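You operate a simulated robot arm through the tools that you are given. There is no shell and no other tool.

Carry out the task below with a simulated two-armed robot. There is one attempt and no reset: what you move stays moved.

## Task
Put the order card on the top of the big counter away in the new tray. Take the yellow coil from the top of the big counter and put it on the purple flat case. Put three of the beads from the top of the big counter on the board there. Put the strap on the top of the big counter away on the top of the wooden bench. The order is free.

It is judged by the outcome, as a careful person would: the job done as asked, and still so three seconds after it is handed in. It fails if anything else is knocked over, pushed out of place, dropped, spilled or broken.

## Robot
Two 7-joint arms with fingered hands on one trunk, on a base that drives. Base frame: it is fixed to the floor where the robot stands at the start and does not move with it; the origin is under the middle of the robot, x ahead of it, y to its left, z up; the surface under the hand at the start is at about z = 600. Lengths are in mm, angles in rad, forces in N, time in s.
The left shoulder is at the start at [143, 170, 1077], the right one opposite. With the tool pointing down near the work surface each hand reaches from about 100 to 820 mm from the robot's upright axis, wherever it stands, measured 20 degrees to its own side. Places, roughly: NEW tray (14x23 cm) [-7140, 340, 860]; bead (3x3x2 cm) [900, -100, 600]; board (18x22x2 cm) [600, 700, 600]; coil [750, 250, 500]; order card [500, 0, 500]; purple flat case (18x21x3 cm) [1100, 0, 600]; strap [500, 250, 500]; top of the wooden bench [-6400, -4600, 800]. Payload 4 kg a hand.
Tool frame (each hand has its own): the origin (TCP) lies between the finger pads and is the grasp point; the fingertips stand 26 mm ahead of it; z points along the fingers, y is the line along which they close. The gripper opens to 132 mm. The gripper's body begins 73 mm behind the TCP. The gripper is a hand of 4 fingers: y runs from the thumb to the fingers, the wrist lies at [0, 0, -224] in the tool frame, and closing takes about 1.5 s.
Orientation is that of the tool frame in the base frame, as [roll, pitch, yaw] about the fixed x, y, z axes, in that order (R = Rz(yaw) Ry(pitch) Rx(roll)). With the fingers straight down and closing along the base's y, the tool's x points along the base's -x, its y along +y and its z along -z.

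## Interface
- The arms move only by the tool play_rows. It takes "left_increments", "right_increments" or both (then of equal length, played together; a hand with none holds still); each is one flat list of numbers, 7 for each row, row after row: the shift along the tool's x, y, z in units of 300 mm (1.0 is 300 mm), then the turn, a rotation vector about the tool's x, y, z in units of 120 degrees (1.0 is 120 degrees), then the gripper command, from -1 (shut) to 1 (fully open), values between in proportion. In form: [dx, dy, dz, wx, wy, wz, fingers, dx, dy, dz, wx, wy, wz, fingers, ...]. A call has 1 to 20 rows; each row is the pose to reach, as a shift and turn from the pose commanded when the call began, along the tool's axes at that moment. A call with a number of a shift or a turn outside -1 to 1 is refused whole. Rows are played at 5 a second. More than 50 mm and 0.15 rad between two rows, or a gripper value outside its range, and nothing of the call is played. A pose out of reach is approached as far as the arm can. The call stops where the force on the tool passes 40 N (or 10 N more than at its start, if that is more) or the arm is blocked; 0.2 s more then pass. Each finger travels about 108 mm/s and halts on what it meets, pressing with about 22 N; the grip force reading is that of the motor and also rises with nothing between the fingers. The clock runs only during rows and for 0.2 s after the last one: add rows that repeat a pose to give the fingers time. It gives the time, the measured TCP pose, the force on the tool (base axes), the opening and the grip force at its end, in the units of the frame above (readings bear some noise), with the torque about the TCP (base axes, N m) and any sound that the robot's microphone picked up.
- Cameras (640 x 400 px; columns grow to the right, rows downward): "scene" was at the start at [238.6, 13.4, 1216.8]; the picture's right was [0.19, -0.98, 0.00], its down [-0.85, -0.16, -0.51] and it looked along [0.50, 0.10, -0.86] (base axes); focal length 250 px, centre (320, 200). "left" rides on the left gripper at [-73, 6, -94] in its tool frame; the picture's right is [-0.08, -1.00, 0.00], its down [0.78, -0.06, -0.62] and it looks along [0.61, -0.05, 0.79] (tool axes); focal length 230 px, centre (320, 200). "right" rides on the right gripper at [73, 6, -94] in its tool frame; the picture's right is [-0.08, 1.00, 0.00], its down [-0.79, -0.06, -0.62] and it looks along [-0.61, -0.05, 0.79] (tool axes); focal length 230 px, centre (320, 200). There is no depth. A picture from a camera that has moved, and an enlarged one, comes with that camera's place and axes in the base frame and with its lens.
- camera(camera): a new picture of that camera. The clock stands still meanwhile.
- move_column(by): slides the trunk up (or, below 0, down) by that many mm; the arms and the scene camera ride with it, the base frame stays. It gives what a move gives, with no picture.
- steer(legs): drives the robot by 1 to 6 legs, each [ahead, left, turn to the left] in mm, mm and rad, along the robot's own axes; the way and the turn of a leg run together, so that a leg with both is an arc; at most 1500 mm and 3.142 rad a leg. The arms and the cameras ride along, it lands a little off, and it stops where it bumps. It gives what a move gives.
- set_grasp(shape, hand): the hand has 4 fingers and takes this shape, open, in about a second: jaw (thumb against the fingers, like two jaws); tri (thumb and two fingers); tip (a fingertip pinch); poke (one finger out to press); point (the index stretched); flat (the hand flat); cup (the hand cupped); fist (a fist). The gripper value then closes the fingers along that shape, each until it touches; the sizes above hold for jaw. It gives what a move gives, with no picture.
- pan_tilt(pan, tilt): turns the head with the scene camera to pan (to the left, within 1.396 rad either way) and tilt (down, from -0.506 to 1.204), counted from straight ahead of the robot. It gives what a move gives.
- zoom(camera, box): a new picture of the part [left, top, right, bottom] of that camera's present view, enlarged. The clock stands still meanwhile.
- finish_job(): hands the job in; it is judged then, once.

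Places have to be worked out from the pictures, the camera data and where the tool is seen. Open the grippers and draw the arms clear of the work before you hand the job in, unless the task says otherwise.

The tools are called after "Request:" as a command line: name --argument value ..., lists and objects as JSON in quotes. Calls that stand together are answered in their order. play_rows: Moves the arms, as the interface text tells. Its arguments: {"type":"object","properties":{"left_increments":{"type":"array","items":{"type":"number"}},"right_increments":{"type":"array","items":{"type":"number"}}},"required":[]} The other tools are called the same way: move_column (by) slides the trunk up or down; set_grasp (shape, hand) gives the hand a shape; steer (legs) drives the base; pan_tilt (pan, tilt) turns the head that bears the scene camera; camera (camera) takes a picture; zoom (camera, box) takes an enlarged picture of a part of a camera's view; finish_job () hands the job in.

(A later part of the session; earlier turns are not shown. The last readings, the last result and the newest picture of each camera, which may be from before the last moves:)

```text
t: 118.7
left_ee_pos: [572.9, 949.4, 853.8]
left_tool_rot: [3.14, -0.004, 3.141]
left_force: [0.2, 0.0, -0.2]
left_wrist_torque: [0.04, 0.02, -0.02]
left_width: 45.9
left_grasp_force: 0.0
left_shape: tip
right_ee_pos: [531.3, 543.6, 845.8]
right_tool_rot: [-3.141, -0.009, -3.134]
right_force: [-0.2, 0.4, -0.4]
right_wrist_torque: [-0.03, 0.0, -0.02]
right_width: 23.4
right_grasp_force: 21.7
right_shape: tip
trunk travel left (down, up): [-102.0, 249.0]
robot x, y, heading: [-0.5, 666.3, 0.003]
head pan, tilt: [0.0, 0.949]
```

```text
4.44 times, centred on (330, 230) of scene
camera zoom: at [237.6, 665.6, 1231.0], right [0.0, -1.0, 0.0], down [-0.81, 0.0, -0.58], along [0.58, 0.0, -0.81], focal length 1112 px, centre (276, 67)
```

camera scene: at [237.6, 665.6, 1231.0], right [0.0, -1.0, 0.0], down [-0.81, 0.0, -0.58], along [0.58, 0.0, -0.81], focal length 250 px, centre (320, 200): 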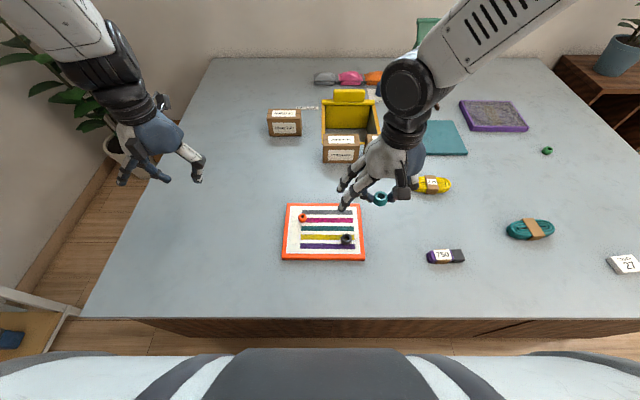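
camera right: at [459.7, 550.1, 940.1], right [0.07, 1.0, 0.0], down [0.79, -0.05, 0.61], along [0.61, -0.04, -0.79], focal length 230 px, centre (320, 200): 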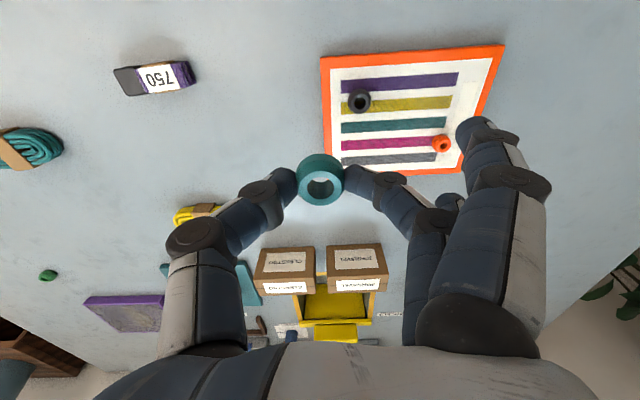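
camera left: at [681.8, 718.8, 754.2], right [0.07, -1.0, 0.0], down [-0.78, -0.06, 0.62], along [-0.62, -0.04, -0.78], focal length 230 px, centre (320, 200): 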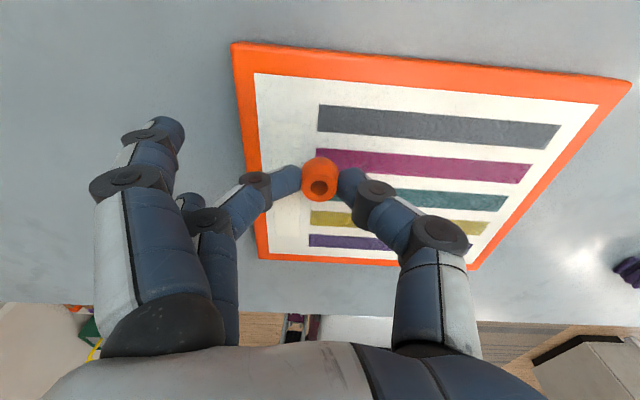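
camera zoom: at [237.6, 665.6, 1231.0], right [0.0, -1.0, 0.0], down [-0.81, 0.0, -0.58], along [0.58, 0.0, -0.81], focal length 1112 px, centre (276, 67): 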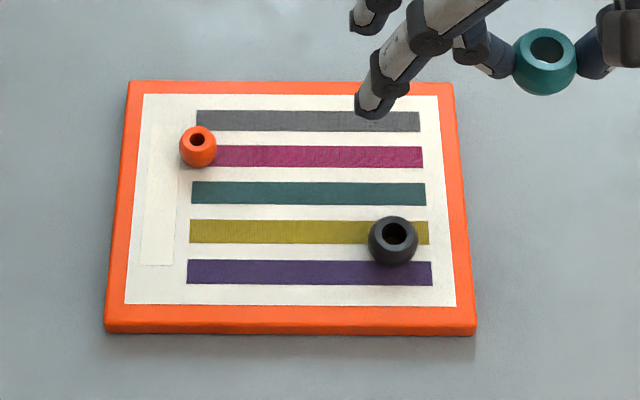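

Board: x 496–666, y 547–765. I bring the teal bead to about [610, 584, 680].

Request:
play_rows --right_increments '[-0.045, 0.023, 0.08, 0, 0, 0, -1, -0.09, 0.046, 0.16, 0, 0, 0, -1, -0.135, 0.07, 0.25, 0, 0, 0, -1, -0.18, 0.09, 0.34, 0, 0, 0, -1, -0.225, 0.115, 0.43, 0, 0, 0, -1, -0.263, 0.138, 0.51, 0, 0, 0, -1, -0.263, 0.138, 0.553, 0, 0, 0, -1, -0.263, 0.138, 0.553, 0, 0, 0, -1]'

Request:
camera --camera "right"

Request:
zoom --camera "scene" --box '[260, 165, 420, 275]'

```text
t: 120.5
left_ee_pos: [573.3, 949.8, 854.4]
left_tool_rot: [3.139, -0.003, 3.141]
left_force: [-0.4, 0.7, -0.3]
left_wrist_torque: [-0.01, 0.02, 0.04]
left_width: 45.9
left_grasp_force: 0.0
left_shape: tip
right_ee_pos: [607.4, 586.0, 678.4]
right_tool_rot: [-3.141, -0.009, -3.13]
right_force: [-1.0, 0.1, 0.5]
right_wrist_torque: [0.02, 0.02, -0.01]
right_width: 23.5
right_grasp_force: 21.6
right_shape: tip
trunk travel left (down, up): [-102.0, 249.0]
robot x, y, heading: [-0.0, 663.1, 0.005]
head pan, tilt: [0.0, 0.949]
```

```text
taken
camera right: at [536.8, 591.9, 773.0], right [0.07, 1.0, 0.0], down [0.79, -0.05, 0.61], along [0.61, -0.04, -0.79], focal length 230 px, centre (320, 200)
```

right: 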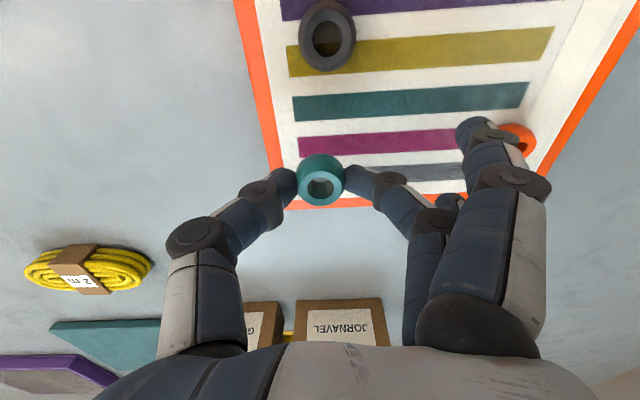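

```text
3.64 times, centred on (340, 220) of scene
camera zoom: at [237.5, 665.5, 1231.1], right [0.0, -1.0, 0.0], down [-0.81, 0.0, -0.58], along [0.58, 0.0, -0.81], focal length 909 px, centre (247, 127)
```

zoom: 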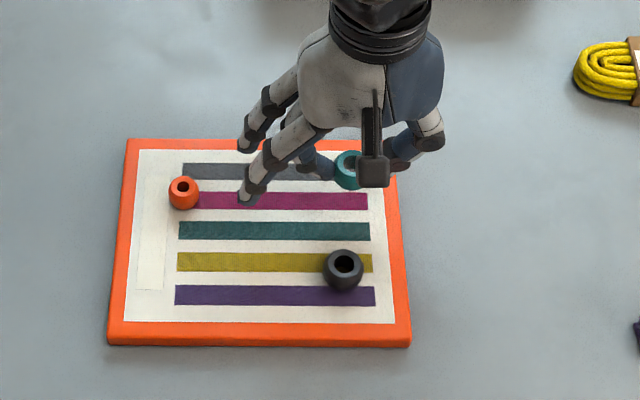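

Clear of the red bead by several cm. I lower to just above contact.

Request:
play_rows --right_increments '[0, 0, 0.03, 0, 0, 0, -1, 0, 0, 0.06, 0, 0, 0, -1, 0, 0, 0.08, 0, 0, 0, -1, 0, 0, 0.09, 0, 0, 0, -1, 0, 0, 0.097, 0, 0, 0, -1, 0, 0, 0.1, 0, 0, 0, -1, 0, 0, 0.104, 0, 0, 0, -1, 0, 0, 0.107, 0, 0, 0, -1, 0, 0, 0.107, 0, 0, 0, -1]'

Request:
zoom --camera "right" --box '[200, 100, 440, 250]'

```text
t: 122.5
left_ee_pos: [573.4, 950.6, 855.6]
left_tool_rot: [3.138, -0.003, 3.141]
left_force: [1.0, -0.3, -0.4]
left_wrist_torque: [-0.02, -0.03, -0.01]
left_width: 45.7
left_grasp_force: 0.0
left_shape: tip
right_ee_pos: [607.6, 585.7, 646.5]
right_tool_rot: [-3.141, -0.008, -3.131]
right_force: [-0.1, -0.5, 0.1]
right_wrist_torque: [0.0, 0.01, -0.02]
right_width: 23.1
right_grasp_force: 21.9
right_shape: tip
trunk travel left (down, up): [-102.0, 249.0]
robot x, y, heading: [1.9, 664.7, 0.003]
head pan, tilt: [0.0, 0.949]
```

```text
2.67 times, centred on (320, 175) of right
camera zoom: at [536.5, 591.8, 741.2], right [0.07, 1.0, 0.0], down [0.79, -0.05, 0.61], along [0.61, -0.04, -0.79], focal length 614 px, centre (320, 267)
```

zoom: 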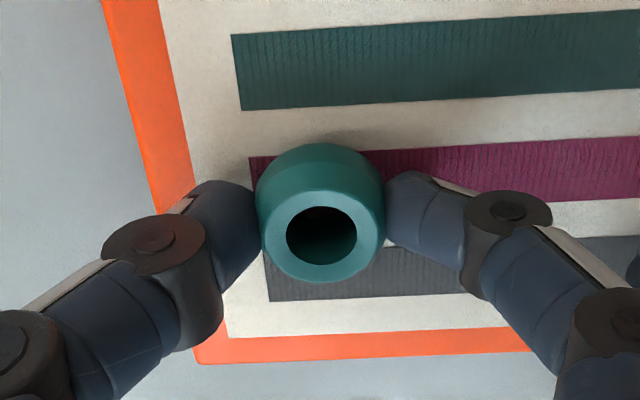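

No contact yet; 1-mm steps further down.

Request:
play_rows --right_increments '[0, 0, 0.0033, 0, 0, 0, -1, 0, 0, 0.0067, 0, 0, 0, -1, 0, 0, 0.01, 0, 0, 0, -1, 0, 0, 0.01, 0, 0, 0, -1]'

```text
t: 123.5
left_ee_pos: [573.2, 950.0, 855.7]
left_tool_rot: [3.139, -0.002, 3.141]
left_force: [-0.3, 0.5, 0.4]
left_wrist_torque: [0.02, 0.02, -0.01]
left_width: 45.6
left_grasp_force: 0.0
left_shape: tip
right_ee_pos: [607.4, 586.2, 646.1]
right_tool_rot: [-3.141, -0.007, -3.133]
right_force: [0.3, -1.1, 8.6]
right_wrist_torque: [0.03, 0.01, 0.02]
right_width: 23.6
right_grasp_force: 21.9
right_shape: tip
trunk travel left (down, up): [-102.0, 249.0]
robot x, y, heading: [1.7, 666.4, 0.006]
head pan, tilt: [0.0, 0.949]
```

Contact at 646 (8.6 N). I ease off 1 mm and open gradually to about 42 mm.

Request:
play_rows --right_increments '[0, 0, -0.002, 0, 0, 0, -1, 0, 0, -0.003, 0, 0, 0, -0.66, 0, 0, -0.003, 0, 0, 0, -0.6, 0, 0, -0.003, 0, 0, 0, -0.54, 0, 0, -0.003, 0, 0, 0, -0.48, 0, 0, -0.003, 0, 0, 0, -0.42, 0, 0, -0.003, 0, 0, 0, -0.38, 0, 0, -0.003, 0, 0, 0, -0.38]'

Request:
zoom --camera "right" --box '[200, 100, 440, 250]'

Request:
zoom --camera "scene" --box '[260, 165, 420, 275]'

```text
t: 125.3
left_ee_pos: [573.4, 951.0, 854.2]
left_tool_rot: [3.141, -0.003, -3.141]
left_force: [0.3, 0.3, 0.7]
left_wrist_torque: [-0.02, 0.02, 0.02]
left_width: 45.8
left_grasp_force: 0.1
left_shape: tip
right_ee_pos: [607.7, 585.9, 644.3]
right_tool_rot: [-3.139, -0.007, -3.133]
right_force: [0.1, -0.6, -0.4]
right_wrist_torque: [0.02, -0.01, -0.01]
right_width: 40.4
right_grasp_force: 0.1
right_shape: tip
trunk travel left (down, up): [-102.0, 249.0]
robot x, y, heading: [-0.7, 664.9, 0.003]
head pan, tilt: [0.0, 0.949]
```

```text
2.67 times, centred on (320, 175) of right
camera zoom: at [536.7, 592.2, 739.2], right [0.07, 1.0, 0.0], down [0.79, -0.05, 0.61], along [0.61, -0.04, -0.79], focal length 614 px, centre (320, 267)
```

zoom: 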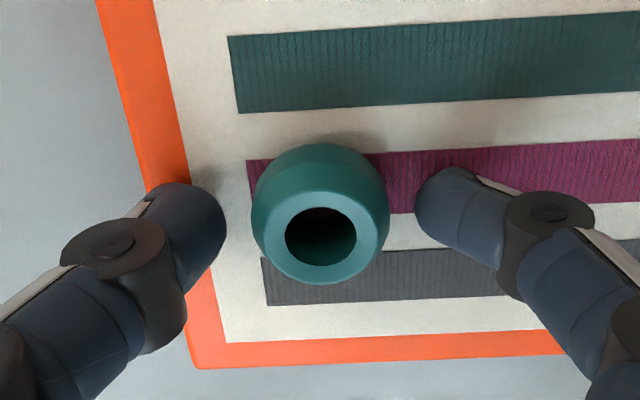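

```text
3.64 times, centred on (340, 220) of scene
camera zoom: at [237.6, 665.5, 1231.0], right [0.0, -1.0, 0.0], down [-0.81, 0.0, -0.58], along [0.58, 0.0, -0.81], focal length 909 px, centre (247, 127)
```

zoom: 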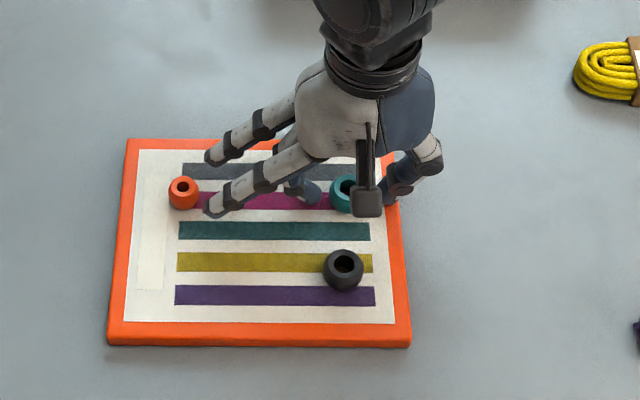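

All three beads stand on the board. I lift the right hand straight up and clear.

Request:
play_rows --right_increments '[0, 0, -0.04, 0, 0, 0, -0.38, 0, 0, -0.12, 0, 0, 0, -0.38, 0, 0, -0.25, 0, 0, 0, -0.38, 0, 0, -0.4, 0, 0, 0, -0.38, 0.05, -0.06, -0.54, 0, 0, 0, -0.38, 0.12, -0.12, -0.66, 0, 0, 0, -0.38, 0.2, -0.15, -0.68, 0, 0, 0, -0.38, 0.25, -0.15, -0.68, 0, 0, 0, -0.38, 0.25, -0.15, -0.68, 0, 0, 0, -0.38]'

Request:
zoom --camera "scene" --box '[260, 165, 420, 275]'

Request:
camera --camera "right"

```text
t: 127.3
left_ee_pos: [573.1, 950.1, 855.8]
left_tool_rot: [3.14, -0.003, 3.141]
left_force: [-0.6, -0.7, 0.1]
left_wrist_torque: [0.01, -0.02, -0.03]
left_width: 45.6
left_grasp_force: 0.1
left_shape: tip
right_ee_pos: [534.0, 541.7, 849.7]
right_tool_rot: [-3.141, -0.01, -3.133]
right_force: [-0.5, 0.5, -0.1]
right_wrist_torque: [0.01, 0.01, 0.01]
right_width: 40.5
right_grasp_force: 0.0
right_shape: tip
trunk travel left (down, up): [-102.0, 249.0]
robot x, y, heading: [-0.9, 664.5, 0.005]
head pan, tilt: [0.0, 0.949]
```

```text
3.64 times, centred on (340, 220) of scene
camera zoom: at [237.8, 665.5, 1230.9], right [0.0, -1.0, 0.0], down [-0.81, 0.0, -0.58], along [0.58, 0.0, -0.81], focal length 909 px, centre (247, 127)
```

zoom: 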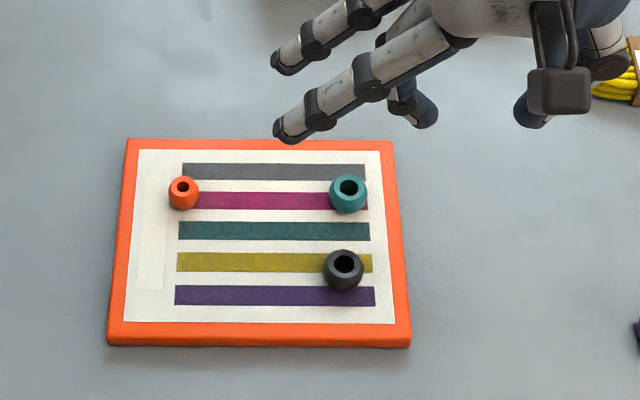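

```text
taken
camera right: at [463.0, 545.6, 944.0], right [0.07, 1.0, 0.0], down [0.79, -0.05, 0.61], along [0.61, -0.04, -0.79], focal length 230 px, centre (320, 200)
```

right: 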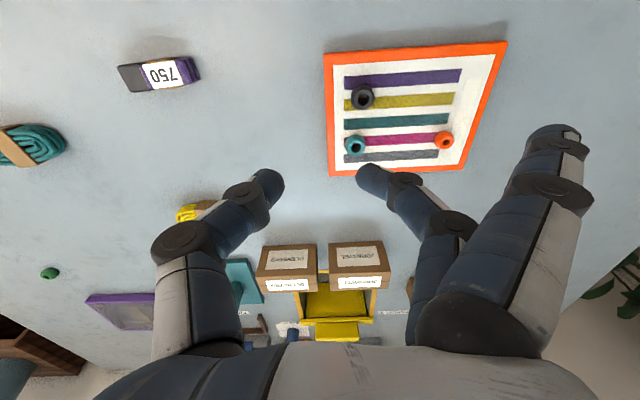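

Beads done. Next the yellow coil (about [739, 316], long side along y, ~130×45 mm). I set both hands to the jaw shape, drive right 235 mm and lower the trunk 60 mm for reach.

Request:
set_grasp --hand "right" --shape "jaw"

Request:
set_grasp --hand "left" --shape "jaw"

Request:
steer --legs '[[0, -235, 0]]'

Request:
move_column --by -60

Request:
camera --camera "scene"

Request:
camera --camera "right"

```text
t: 128.2
left_ee_pos: [574.2, 951.1, 854.7]
left_tool_rot: [3.141, -0.003, 3.141]
left_force: [0.5, -0.1, 0.8]
left_wrist_torque: [0.0, -0.03, -0.02]
left_width: 45.7
left_grasp_force: 0.2
left_shape: tip
right_ee_pos: [533.6, 541.2, 848.9]
right_tool_rot: [3.14, -0.008, -3.134]
right_force: [0.3, -0.4, -0.1]
right_wrist_torque: [-0.01, 0.01, 0.02]
right_width: 132.2
right_grasp_force: 0.0
right_shape: jaw
trunk travel left (down, up): [-102.0, 249.0]
robot x, y, heading: [-0.6, 665.5, 0.001]
head pan, tilt: [0.0, 0.949]
```

```text
t: 129.1
left_ee_pos: [573.4, 950.6, 854.6]
left_tool_rot: [3.139, -0.005, 3.141]
left_force: [0.2, -0.7, 0.6]
left_wrist_torque: [0.02, 0.02, 0.03]
left_width: 131.8
left_grasp_force: 0.1
left_shape: jaw
right_ee_pos: [534.5, 539.6, 849.3]
right_tool_rot: [-3.141, -0.009, -3.135]
right_force: [0.0, -0.5, 0.1]
right_wrist_torque: [0.02, 0.0, 0.01]
right_width: 132.1
right_grasp_force: 0.1
right_shape: jaw
trunk travel left (down, up): [-102.0, 249.0]
robot x, y, heading: [-0.3, 666.3, 0.0]
head pan, tilt: [0.0, 0.949]
```

```text
t: 131.8
left_ee_pos: [574.2, 714.2, 855.0]
left_tool_rot: [3.139, -0.003, 3.141]
left_force: [-0.6, -0.5, -0.3]
left_wrist_torque: [0.01, 0.0, 0.0]
left_width: 131.9
left_grasp_force: 0.1
left_shape: jaw
right_ee_pos: [535.3, 304.4, 849.1]
right_tool_rot: [3.141, -0.009, -3.13]
right_force: [-0.3, 0.3, 0.5]
right_wrist_torque: [-0.05, -0.02, 0.02]
right_width: 131.8
right_grasp_force: 0.0
right_shape: jaw
trunk travel left (down, up): [-102.0, 249.0]
robot x, y, heading: [-3.0, 429.3, 0.0]
head pan, tilt: [0.0, 0.949]
```

```text
t: 132.8
left_ee_pos: [572.8, 719.9, 796.4]
left_tool_rot: [-3.092, 0.01, -3.103]
left_force: [-0.5, 0.3, 0.0]
left_wrist_torque: [0.0, -0.02, 0.01]
left_width: 131.7
left_grasp_force: 0.0
left_shape: jaw
right_ee_pos: [533.6, 306.9, 792.8]
right_tool_rot: [-3.141, -0.004, -3.131]
right_force: [0.5, 1.0, 0.3]
right_wrist_torque: [-0.01, 0.0, -0.01]
right_width: 132.0
right_grasp_force: 0.1
right_shape: jaw
trunk travel left (down, up): [-42.0, 309.0]
robot x, y, heading: [1.5, 429.4, 0.004]
head pan, tilt: [0.0, 0.949]
```

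```text
taken
camera scene: at [301.3, 431.6, 1159.6], right [0.0, -1.0, 0.0], down [-0.81, 0.0, -0.58], along [0.58, 0.0, -0.81], focal length 250 px, centre (320, 200)
```

scene: 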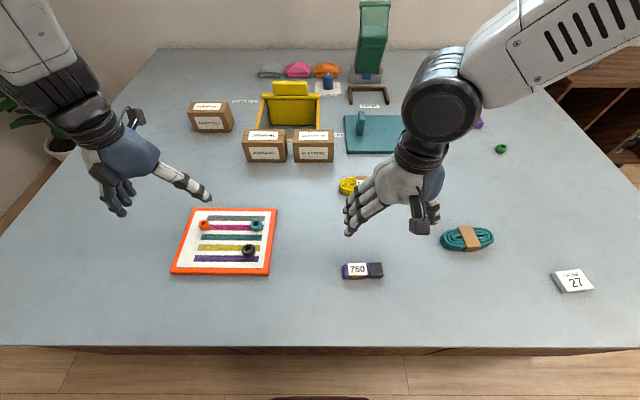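

```text
taken
camera right: at [462.3, 311.7, 886.2], right [0.07, 1.0, 0.0], down [0.79, -0.05, 0.61], along [0.61, -0.04, -0.79], focal length 230 px, centre (320, 200)
```

right: 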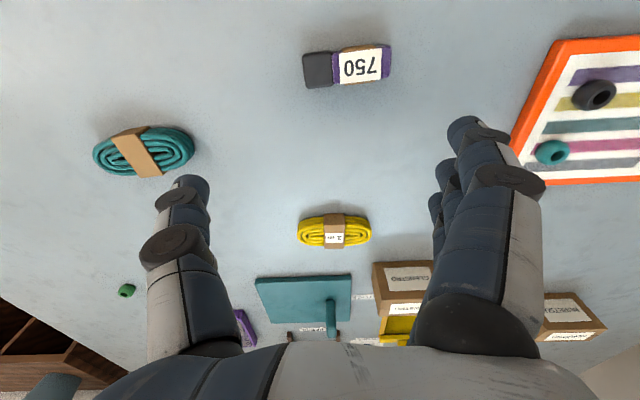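

The coil is at [738.5, 317], lying along y. I move the right hand over it turning 90° so the jaw closes across its short side, stopping at z ≈ 720.

Request:
play_rows --right_increments '[-0.057, 0.002, 0.02, 0, 0, 0.0625, 0.6, -0.114, 0.004, 0.04, 0, 0, 0.125, 0.4, -0.171, 0.006, 0.06, 0, 0, 0.1875, 0.2, -0.228, 0.009, 0.08, 0, 0, 0.25, 0.2, -0.285, 0.011, 0.1, 0, 0, 0.3125, 0.2, -0.342, 0.013, 0.12, 0, 0, 0.375, 0.2, -0.398, 0.015, 0.14, 0, 0, 0.4375, 0.2, -0.455, 0.017, 0.16, 0, 0, 0.5, 0.2, -0.512, 0.02, 0.18, 0, 0, 0.5625, 0.2, -0.569, 0.022, 0.2, 0, 0, 0.625, 0.2, -0.626, 0.024, 0.22, 0, 0, 0.6875, 0.2, -0.683, 0.026, 0.243, 0, 0, 0.75, 0.2, -0.683, 0.026, 0.243, 0, 0, 0.75, 0.2]'

Request:
camera --camera "right"

Request:
camera --camera "scene"

```text
t: 135.6
left_ee_pos: [570.7, 720.7, 791.4]
left_tool_rot: [-3.099, -0.005, -3.101]
left_force: [0.5, 0.1, 0.5]
left_wrist_torque: [-0.02, 0.0, 0.0]
left_width: 132.3
left_grasp_force: 0.0
left_shape: jaw
right_ee_pos: [739.4, 314.4, 715.1]
right_tool_rot: [-3.132, 0.0, 1.579]
right_force: [-0.1, 0.0, 0.3]
right_wrist_torque: [-0.02, -0.04, 0.01]
right_width: 79.9
right_grasp_force: 0.0
right_shape: jaw
trunk travel left (down, up): [-42.0, 309.0]
robot x, y, heading: [-3.8, 426.5, -0.0]
head pan, tilt: [0.0, 0.949]
```

```text
taken
camera right: at [745.9, 387.8, 808.6], right [1.0, -0.07, -0.01], down [-0.05, -0.79, 0.62], along [-0.05, -0.62, -0.79], focal length 230 px, centre (320, 200)
```

right: 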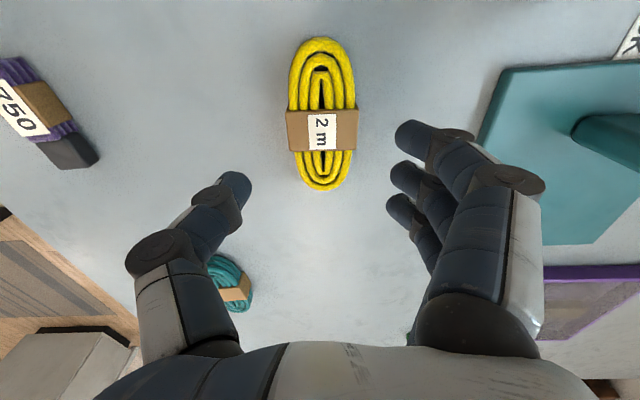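

```text
taken
camera scene: at [303.2, 429.8, 1158.8], right [0.0, -1.0, 0.0], down [-0.81, 0.0, -0.58], along [0.58, 0.0, -0.81], focal length 250 px, centre (320, 200)
```

scene: 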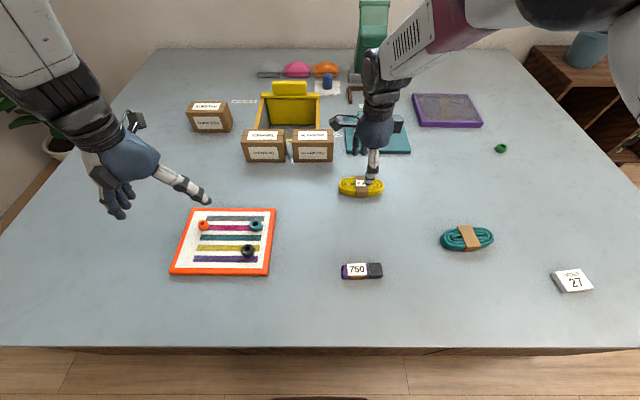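

Centred over the coil with clearance either side. I lower to z ≈ 629.

Request:
play_rows --right_increments '[0, 0.004, 0.06, 0, 0, 0, 0.2, 0, 0.006, 0.12, 0, 0, 0, 0.2, 0, 0.006, 0.18, 0, 0, 0, 0.2, 0, 0.006, 0.23, 0, 0, 0, 0.2, 0, 0.006, 0.265, 0, 0, 0, 0.2, 0, 0.006, 0.285, 0, 0, 0, 0.2, 0, 0.006, 0.285, 0, 0, 0, 0.2]'

Request:
camera --camera "right"

Request:
zoom --camera "scene" --box '[290, 120, 450, 220]'

```text
t: 137.2
left_ee_pos: [571.4, 719.1, 792.6]
left_tool_rot: [-3.096, -0.003, -3.1]
left_force: [-0.9, 0.1, 0.2]
left_wrist_torque: [0.02, 0.03, -0.02]
left_width: 132.2
left_grasp_force: 0.1
left_shape: jaw
right_ee_pos: [740.3, 314.0, 629.5]
right_tool_rot: [-3.133, 0.0, 1.581]
right_force: [1.7, 0.0, -0.4]
right_wrist_torque: [-0.01, -0.02, 0.0]
right_width: 79.6
right_grasp_force: 0.0
right_shape: jaw
trunk travel left (down, up): [-42.0, 309.0]
robot x, y, heading: [1.8, 430.7, 0.004]
head pan, tilt: [0.0, 0.949]
```

```text
taken
camera right: at [747.4, 387.9, 723.2], right [1.0, -0.07, -0.01], down [-0.05, -0.79, 0.62], along [-0.05, -0.62, -0.79], focal length 230 px, centre (320, 200)
```

right: 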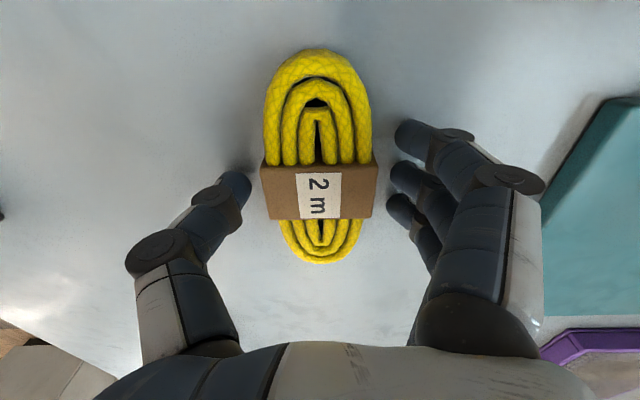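

```text
4.00 times, centred on (370, 170) of scene
camera zoom: at [303.4, 429.8, 1158.7], right [0.0, -1.0, 0.0], down [-0.81, 0.0, -0.58], along [0.58, 0.0, -0.81], focal length 1000 px, centre (120, 320)
```

zoom: 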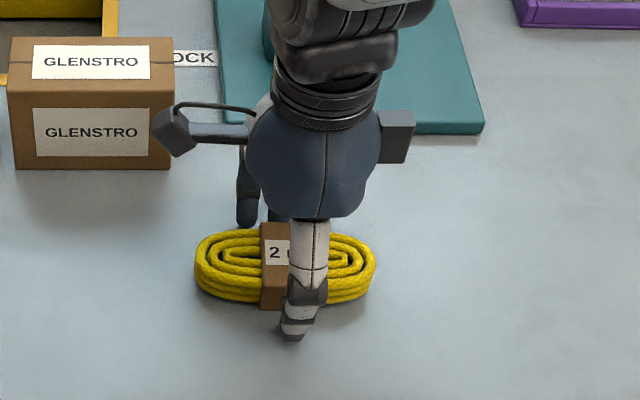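

The jaw straddles the coil at its band. Closing.

Request:
play_rows --right_increments '[0, 0, 0, 0, 0, 0, 0, 0, 0, 0, 0, 0, 0, -0.2, 0, 0, 0, 0, 0, 0, -0.4, 0, 0, 0, 0, 0, 0, -0.6, 0, 0, 0, 0, 0, 0, -0.8, 0, 0, 0, 0, 0, 0, -1, 0, 0, 0, 0, 0, 0, -1, 0, 0, 0, 0, 0, 0, -1, 0, 0, 0, 0, 0, 0, -1]'

Request:
camera --camera "right"

```text
t: 139.2
left_ee_pos: [571.9, 721.6, 791.5]
left_tool_rot: [-3.099, -0.005, -3.099]
left_force: [0.8, -0.4, 0.8]
left_wrist_torque: [0.0, -0.03, -0.02]
left_width: 132.0
left_grasp_force: 0.1
left_shape: jaw
right_ee_pos: [741.3, 313.6, 628.8]
right_tool_rot: [-3.132, 0.001, 1.58]
right_force: [0.0, 0.1, 0.8]
right_wrist_torque: [0.03, 0.0, 0.01]
right_width: 52.3
right_grasp_force: 22.0
right_shape: jaw
trunk travel left (down, up): [-42.0, 309.0]
robot x, y, heading: [1.1, 427.1, -0.0]
head pan, tilt: [0.0, 0.949]
```

```text
taken
camera right: at [747.4, 387.9, 723.0], right [1.0, -0.07, -0.01], down [-0.05, -0.79, 0.62], along [-0.05, -0.62, -0.79], focal length 230 px, centre (320, 200)
```

right: 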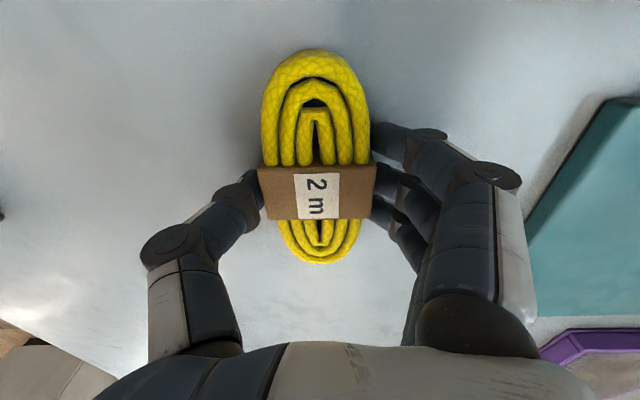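

Coil gripped (52 mm, 22 N). I lift it straight up, then draw it back toward the robot.

Request:
play_rows --right_increments '[0, 0, -0.04, 0, 0, 0, -1, 0, 0, -0.1, 0, 0, 0, -1, 0, 0, -0.2, 0, 0, 0, -1, 0, 0, -0.32, 0, 0, 0, -1, 0, 0, -0.44, 0, 0, 0, -1, 0, 0, -0.56, 0, 0, 0, -1, 0, -0.08, -0.66, 0, 0, 0, -1, 0, -0.18, -0.7, 0, 0, 0, -1, 0, -0.28, -0.7, 0, 0, 0, -1, 0, -0.38, -0.7, 0, 0, 0, -1, 0, -0.45, -0.7, 0, 0, 0, -1, 0, -0.45, -0.7, 0, 0, 0, -1]'

Request:
camera --camera "right"

Request:
camera --camera "scene"

```text
t: 141.8
left_ee_pos: [571.5, 720.9, 792.0]
left_tool_rot: [-3.095, -0.005, -3.099]
left_force: [0.4, -0.6, -0.3]
left_wrist_torque: [0.0, 0.0, 0.02]
left_width: 132.0
left_grasp_force: 0.1
left_shape: jaw
right_ee_pos: [607.8, 313.6, 840.0]
right_tool_rot: [-3.132, 0.001, 1.58]
right_force: [-1.0, 0.2, -1.1]
right_wrist_torque: [0.01, 0.0, 0.0]
right_width: 52.0
right_grasp_force: 21.7
right_shape: jaw
trunk travel left (down, up): [-42.0, 309.0]
robot x, y, heading: [-2.6, 429.5, 0.0]
head pan, tilt: [0.0, 0.949]
```

```text
taken
camera right: at [614.0, 387.2, 933.8], right [1.0, -0.07, -0.01], down [-0.05, -0.79, 0.62], along [-0.05, -0.62, -0.79], focal length 230 px, centre (320, 200)
```

right: 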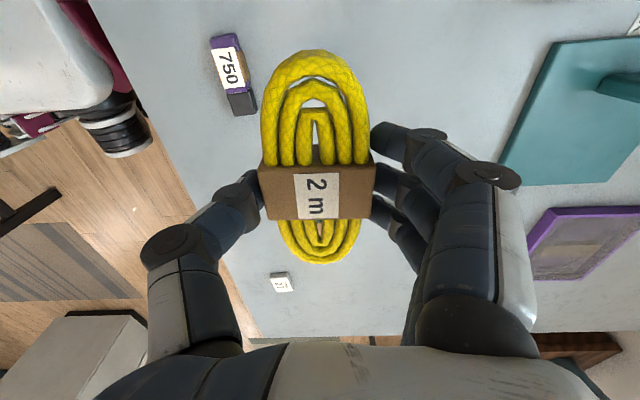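

```text
taken
camera scene: at [303.7, 429.9, 1158.5], right [0.0, -1.0, 0.0], down [-0.81, 0.0, -0.58], along [0.58, 0.0, -0.81], focal length 250 px, centre (320, 200)
```

scene: 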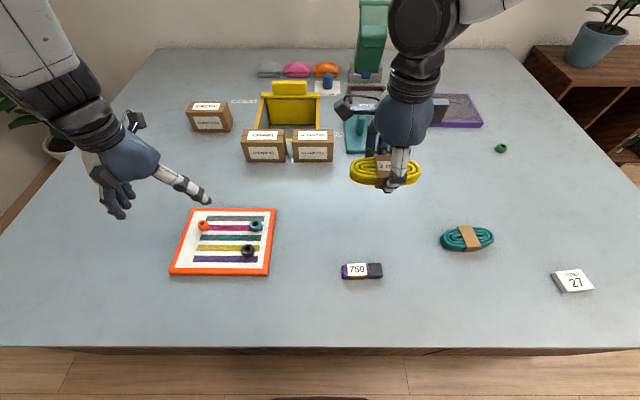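

The coil is held well. Now I drive right past the counter's corner, back off a little and turn left 90° (the hands stay above z 765, over low items only).

Request:
steer --legs '[[0, -1330, 0], [-100, 0, 0], [0, 0, 1.5708]]'

Request:
camera --camera "scene"

Request:
camera --camera "right"

```text
t: 158.2
left_ee_pos: [-397.0, -328.0, 792.4]
left_tool_rot: [-3.097, -0.005, -1.52]
left_force: [0.4, -0.6, 0.3]
left_wrist_torque: [-0.03, 0.03, 0.02]
left_width: 131.9
left_grasp_force: 0.0
left_shape: jaw
right_ee_pos: [8.8, -291.2, 839.1]
right_tool_rot: [-3.134, -0.001, -3.124]
right_force: [-0.5, 0.8, -0.5]
right_wrist_torque: [0.0, 0.03, 0.01]
right_width: 51.9
right_grasp_force: 22.4
right_shape: jaw
trunk travel left (down, up): [-42.0, 309.0]
robot x, y, heading: [-101.1, -897.9, 1.581]
head pan, tilt: [0.0, 0.949]
```

```text
taken
camera scene: at [-104.2, -593.0, 1158.6], right [1.0, 0.01, 0.0], down [0.01, -0.81, -0.58], along [-0.01, 0.58, -0.81], focal length 250 px, centre (320, 200)
```

scene: 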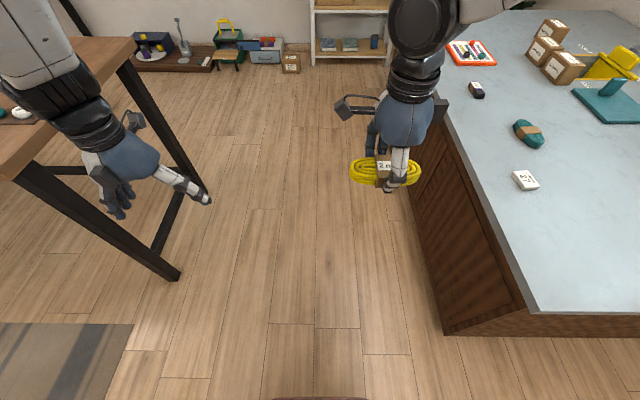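

```text
taken
camera right: at [-62.8, -284.0, 933.7], right [0.06, 1.0, -0.01], down [0.79, -0.04, 0.62], along [0.62, -0.04, -0.79], focal length 230 px, centre (320, 200)
```

right: 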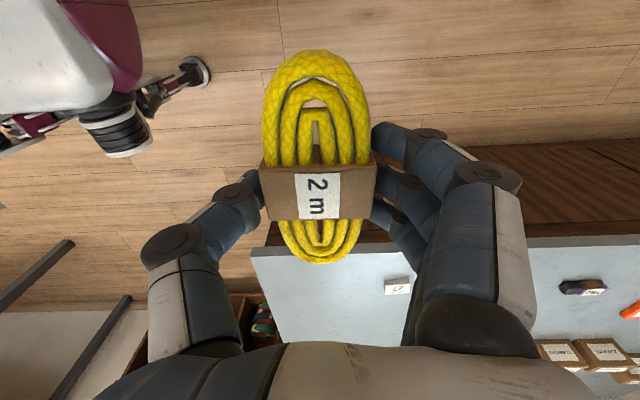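

Now at (-101, -898) facing the counter's right side direction. I straighten the heading and strafe right (world +x) 1050 mm along the counter's right side.

Request:
steer --legs '[[0, 0, -0.01], [0, -1050, 0]]'

Request:
camera --camera "scene"

Request:
camera --camera "right"

Request:
camera --camera "left"

```text
t: 168.0
left_ee_pos: [656.1, -325.0, 792.3]
left_tool_rot: [-3.09, -0.005, -1.525]
left_force: [0.3, -0.2, 0.7]
left_wrist_torque: [-0.02, 0.02, 0.01]
left_width: 131.9
left_grasp_force: 0.0
left_shape: jaw
right_ee_pos: [1063.7, -290.6, 839.7]
right_tool_rot: [-3.132, 0.0, -3.134]
right_force: [-0.2, -0.5, -1.8]
right_wrist_torque: [0.02, -0.03, 0.0]
right_width: 51.8
right_grasp_force: 22.2
right_shape: jaw
trunk travel left (down, up): [-42.0, 309.0]
robot x, y, heading: [948.2, -895.8, 1.57]
head pan, tilt: [0.0, 0.949]
```

```text
taken
camera scene: at [946.2, -592.9, 1158.6], right [1.0, 0.0, 0.0], down [0.0, -0.81, -0.58], along [0.0, 0.58, -0.81], focal length 250 px, centre (320, 200)
```

scene: 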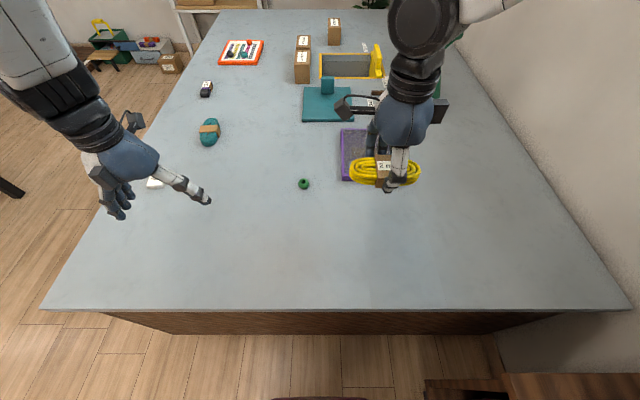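

```text
taken
camera right: at [990.7, -284.4, 933.7], right [0.07, 1.0, -0.01], down [0.79, -0.05, 0.62], along [0.62, -0.05, -0.79], focal length 230 px, centre (320, 200)
```

right: 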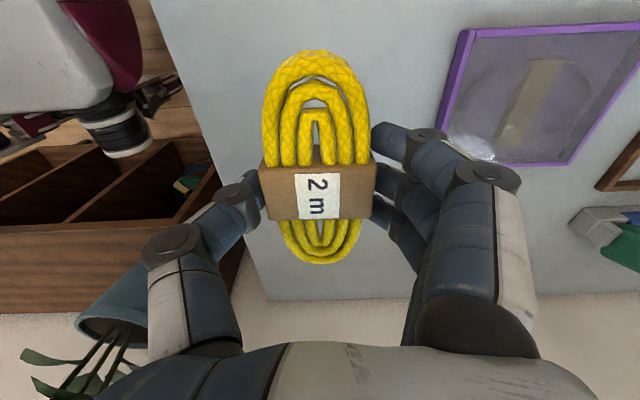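

```text
taken
camera left: at [641.8, -253.7, 884.5], right [0.99, 0.12, 0.05], down [0.07, -0.78, 0.62], along [0.12, -0.61, -0.78], focal length 230 px, centre (320, 200)
```

left: 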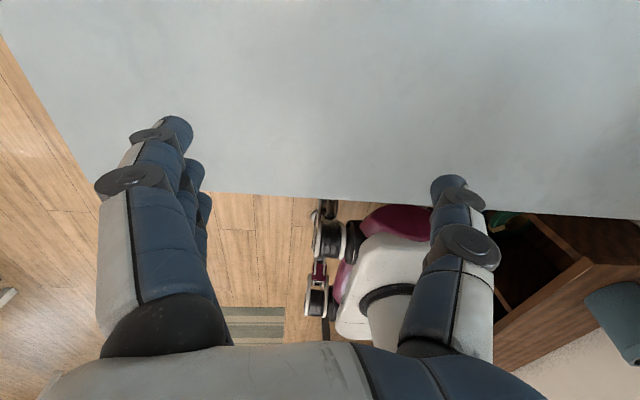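

Facing +y at (948, -896). The case spans x≈1009–1186, y≈-132–70, top z≈630. I drive 75 mm closer (same standoff as at the start).

Request:
steer --legs '[[75, 0, 0]]'

Request:
play_rows --right_increments '[-0.03, 0.06, 0, 0, 0, 0, -1, -0.06, 0.13, 0, 0, 0, 0, -1, -0.09, 0.2, 0, 0, 0, 0, -1, -0.11, 0.28, 0, 0, 0, 0, -1, -0.11, 0.36, 0.03, 0, 0, 0, -1, -0.11, 0.44, 0.08, 0, 0, 0, -1, -0.11, 0.5, 0.15, 0, 0, 0, -1, -0.11, 0.54, 0.24, 0, 0, 0, -1, -0.11, 0.54, 0.33, 0, 0, 0, -1, -0.11, 0.54, 0.33, 0, 0, 0, -1]'

Request:
camera --camera "right"

Request:
camera --camera "scene"

```text
t: 169.1
left_ee_pos: [654.9, -250.9, 792.0]
left_tool_rot: [-3.09, -0.006, -1.524]
left_force: [-0.3, 0.2, 0.8]
left_wrist_torque: [0.0, -0.02, -0.03]
left_width: 131.8
left_grasp_force: 0.0
left_shape: jaw
right_ee_pos: [1063.1, -215.5, 839.2]
right_tool_rot: [-3.132, 0.001, -3.133]
right_force: [0.6, 0.5, -2.4]
right_wrist_torque: [0.0, 0.0, 0.04]
right_width: 51.9
right_grasp_force: 22.0
right_shape: jaw
trunk travel left (down, up): [-42.0, 309.0]
robot x, y, heading: [945.0, -827.2, 1.569]
head pan, tilt: [0.0, 0.949]
```

```text
t: 171.3
left_ee_pos: [654.7, -251.7, 792.8]
left_tool_rot: [-3.09, -0.005, -1.524]
left_force: [-0.1, 0.3, 0.3]
left_wrist_torque: [0.0, -0.04, -0.01]
left_width: 131.9
left_grasp_force: 0.0
left_shape: jaw
right_ee_pos: [1095.3, -55.6, 738.9]
right_tool_rot: [-3.134, -0.001, -3.134]
right_force: [-0.4, -0.9, -2.0]
right_wrist_torque: [-0.01, -0.01, -0.04]
right_width: 52.0
right_grasp_force: 22.0
right_shape: jaw
trunk travel left (down, up): [-42.0, 309.0]
robot x, y, heading: [947.2, -821.2, 1.569]
head pan, tilt: [0.0, 0.949]
```

```text
taken
camera right: at [1022.4, -48.8, 833.0], right [0.07, 1.0, -0.01], down [0.79, -0.05, 0.62], along [0.62, -0.05, -0.79], focal length 230 px, centre (320, 200)
```

right: 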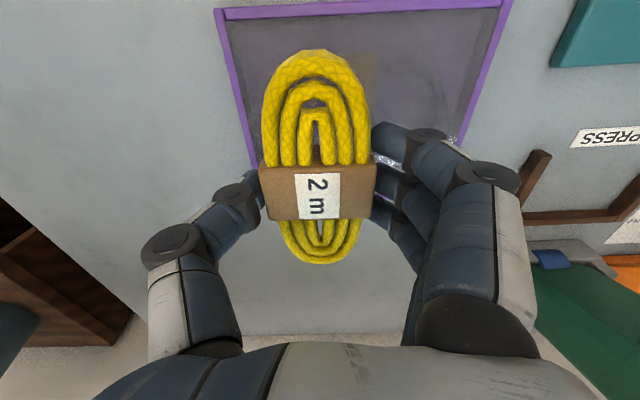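

```text
taken
camera scene: at [946.1, -519.0, 1158.8], right [1.0, 0.0, 0.0], down [0.0, -0.81, -0.58], along [0.0, 0.58, -0.81], focal length 250 px, centre (320, 200)
```

scene: 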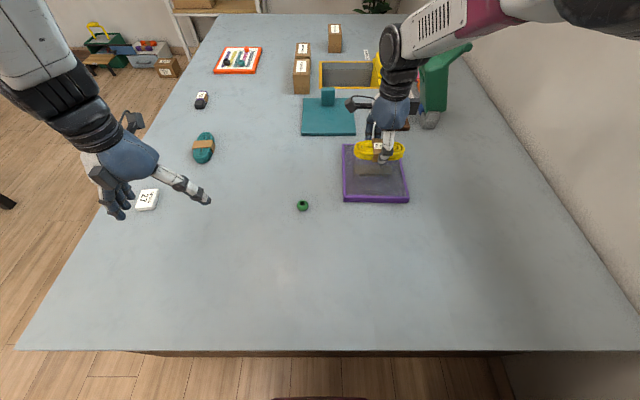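

The coil hangs centred over the case (TCP [1095, -56]). I lower to just above expected contact (z ≈ 663).

Request:
play_rows --right_increments '[0, 0, 0.06, 0, 0, 0, -1, 0, 0, 0.12, 0, 0, 0, -1, 0, 0, 0.17, 0, 0, 0, -1, 0, 0, 0.21, 0, 0, 0, -1, 0, 0, 0.235, 0, 0, 0, -1, 0, 0, 0.25, 0, 0, 0, -1, 0, 0, 0.25, 0, 0, 0, -1]'

Request:
camera --camera "right"

Request:
zoom --camera "scene" --box '[310, 110, 450, 220]'

```text
t: 172.9
left_ee_pos: [655.0, -252.1, 791.9]
left_tool_rot: [-3.09, -0.005, -1.524]
left_force: [0.5, 0.5, -0.3]
left_wrist_torque: [0.04, -0.01, 0.01]
left_width: 132.1
left_grasp_force: 0.1
left_shape: jaw
right_ee_pos: [1094.6, -55.8, 664.4]
right_tool_rot: [-3.133, 0.001, -3.134]
right_force: [0.3, -0.4, -2.0]
right_wrist_torque: [-0.01, 0.02, 0.01]
right_width: 51.7
right_grasp_force: 21.4
right_shape: jaw
trunk travel left (down, up): [-42.0, 309.0]
robot x, y, heading: [947.8, -823.2, 1.569]
head pan, tilt: [0.0, 0.949]
```

```text
taken
camera right: at [1022.7, -49.3, 758.0], right [0.07, 1.0, -0.01], down [0.79, -0.05, 0.62], along [0.62, -0.05, -0.79], focal length 230 px, centre (320, 200)
```

right: 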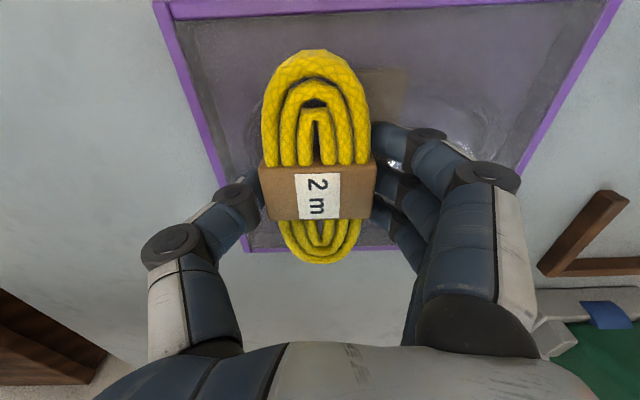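

```text
3.64 times, centred on (380, 165) of scene
camera zoom: at [946.1, -518.7, 1158.6], right [1.0, 0.0, 0.0], down [0.0, -0.81, -0.58], along [0.0, 0.58, -0.81], focal length 909 px, centre (102, 327)
```

zoom: 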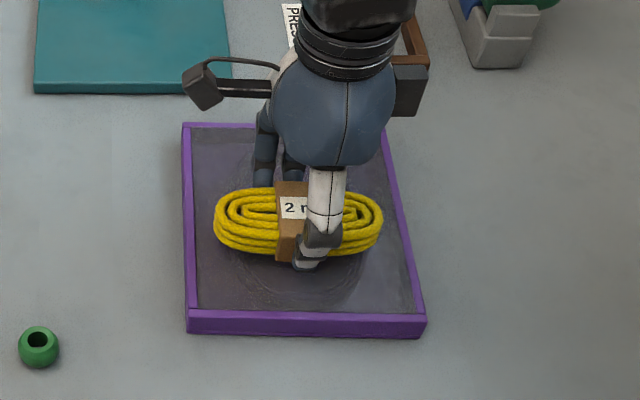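

The coil lies within the case outline. I shift 4 mm left and go down in 1-mm steps to contact.

Request:
play_rows --right_increments '[0.012, 0, 0.0067, 0, 0, 0, -1, 0.012, 0, 0.01, 0, 0, 0, -1, 0.012, 0, 0.0133, 0, 0, 0, -1, 0.012, 0, 0.0167, 0, 0, 0, -1, 0.012, 0, 0.02, 0, 0, 0, -1, 0.012, 0, 0.02, 0, 0, 0, -1]'

```text
t: 174.3
left_ee_pos: [654.4, -253.1, 791.3]
left_tool_rot: [-3.089, -0.006, -1.523]
left_force: [0.3, -0.6, 0.3]
left_wrist_torque: [0.0, 0.05, -0.01]
left_width: 131.9
left_grasp_force: 0.1
left_shape: jaw
right_ee_pos: [1090.4, -55.1, 658.2]
right_tool_rot: [-3.133, 0.0, -3.133]
right_force: [0.2, -0.4, -1.1]
right_wrist_torque: [0.02, 0.01, -0.03]
right_width: 51.9
right_grasp_force: 22.1
right_shape: jaw
trunk travel left (down, up): [-42.0, 309.0]
robot x, y, heading: [947.6, -823.8, 1.572]
head pan, tilt: [0.0, 0.949]
```

No contact yet at 658; I continue in 1-mm steps.

Request:
play_rows --right_increments '[0, 0, 0.0033, 0, 0, 0, -1, 0, 0, 0.0067, 0, 0, 0, -1, 0, 0, 0.01, 0, 0, 0, -1, 0, 0, 0.0133, 0, 0, 0, -1, 0, 0, 0.0133, 0, 0, 0, -1]'

Request:
camera --camera "right"

```text
t: 175.5
left_ee_pos: [655.1, -252.0, 790.8]
left_tool_rot: [-3.089, -0.004, -1.524]
left_force: [0.4, 0.3, 0.5]
left_wrist_torque: [0.0, 0.02, -0.03]
left_width: 131.7
left_grasp_force: 0.1
left_shape: jaw
right_ee_pos: [1091.0, -55.6, 654.9]
right_tool_rot: [-3.131, 0.001, -3.133]
right_force: [0.0, 0.4, -2.0]
right_wrist_torque: [-0.02, 0.02, -0.01]
right_width: 51.9
right_grasp_force: 21.7
right_shape: jaw
trunk travel left (down, up): [-42.0, 309.0]
robot x, y, heading: [945.1, -825.9, 1.573]
head pan, tilt: [0.0, 0.949]
```

```text
taken
camera right: at [1019.0, -49.5, 748.2], right [0.07, 1.0, -0.01], down [0.79, -0.05, 0.62], along [0.62, -0.05, -0.79], focal length 230 px, centre (320, 200)
```

right: 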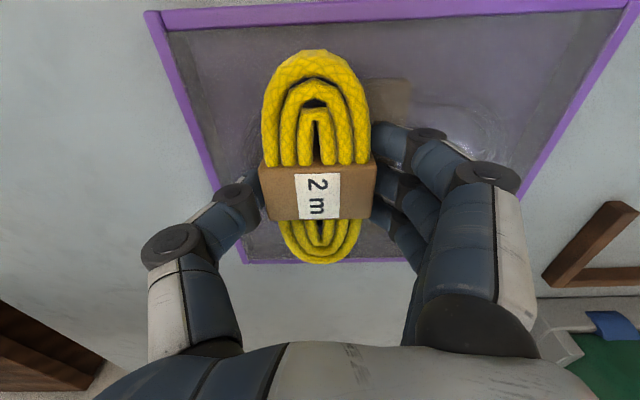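

Still free at 655. Another 5 mm in 1-mm steps.

Request:
play_rows --right_increments '[0, 0, 0.0033, 0, 0, 0, -1, 0, 0, 0.0067, 0, 0, 0, -1, 0, 0, 0.01, 0, 0, 0, -1, 0, 0, 0.0133, 0, 0, 0, -1, 0, 0, 0.0133, 0, 0, 0, -1]'

Request:
zoom --camera "scene" --box '[330, 130, 430, 210]'

```text
t: 176.7
left_ee_pos: [655.4, -252.7, 793.1]
left_tool_rot: [-3.09, -0.004, -1.524]
left_force: [-0.2, 0.2, -0.2]
left_wrist_torque: [-0.02, -0.01, 0.0]
left_width: 131.9
left_grasp_force: 0.1
left_shape: jaw
right_ee_pos: [1090.6, -55.8, 652.8]
right_tool_rot: [-3.137, 0.0, -3.133]
right_force: [2.2, -0.1, 10.4]
right_wrist_torque: [0.03, -0.06, -0.03]
right_width: 51.7
right_grasp_force: 22.3
right_shape: jaw
trunk travel left (down, up): [-42.0, 309.0]
robot x, y, heading: [948.5, -823.9, 1.572]
head pan, tilt: [0.0, 0.949]
```

```text
5.00 times, centred on (380, 170) of scene
camera zoom: at [946.0, -520.0, 1159.2], right [1.0, 0.0, 0.0], down [0.0, -0.81, -0.58], along [0.0, 0.58, -0.81], focal length 1250 px, centre (20, 350)
```

zoom: 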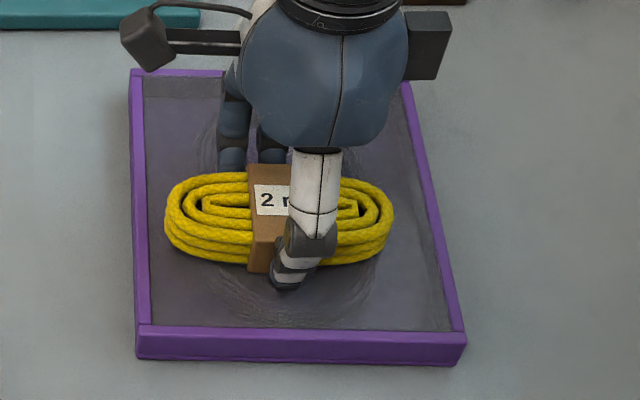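

Contact (10 N): coil rests on the case. I ease off 1 mm and open the jaw gradually.

Request:
play_rows --right_increments '[0, 0, -0.003, 0, 0, 0, -1, 0, 0, -0.004, 0, 0, 0, -0.2, 0, 0, -0.004, 0, 0, 0, -0.15, 0, 0, -0.004, 0, 0, 0, -0.08, 0, 0, -0.004, 0, 0, 0, 0, 0, 0, -0.004, 0, 0, 0, 0.1, 0, 0, -0.004, 0, 0, 0, 0.2, 0, 0, -0.004, 0, 0, 0, 0.25, 0, 0, -0.004, 0, 0, 0, 0.25]'

Request:
camera --camera "right"

```text
t: 178.7
left_ee_pos: [655.2, -252.8, 792.1]
left_tool_rot: [-3.088, -0.005, -1.523]
left_force: [-0.1, -0.7, 0.7]
left_wrist_torque: [-0.01, -0.02, -0.01]
left_width: 132.1
left_grasp_force: 0.0
left_shape: jaw
right_ee_pos: [1090.8, -55.3, 651.1]
right_tool_rot: [-3.133, 0.001, -3.132]
right_force: [-0.3, 0.4, 0.7]
right_wrist_torque: [-0.03, -0.01, -0.04]
right_width: 82.0
right_grasp_force: 0.0
right_shape: jaw
trunk travel left (down, up): [-42.0, 309.0]
robot x, y, heading: [946.3, -825.6, 1.568]
head pan, tilt: [0.0, 0.949]
```

```text
taken
camera right: at [1018.8, -49.7, 745.5], right [0.07, 1.0, -0.01], down [0.79, -0.05, 0.62], along [0.62, -0.05, -0.79], focal length 230 px, centre (320, 200)
```

right: 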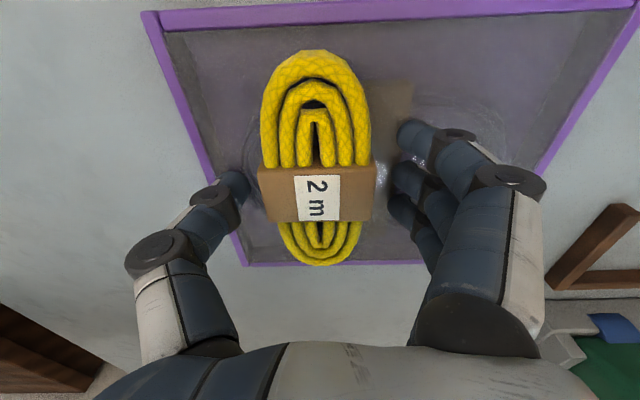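

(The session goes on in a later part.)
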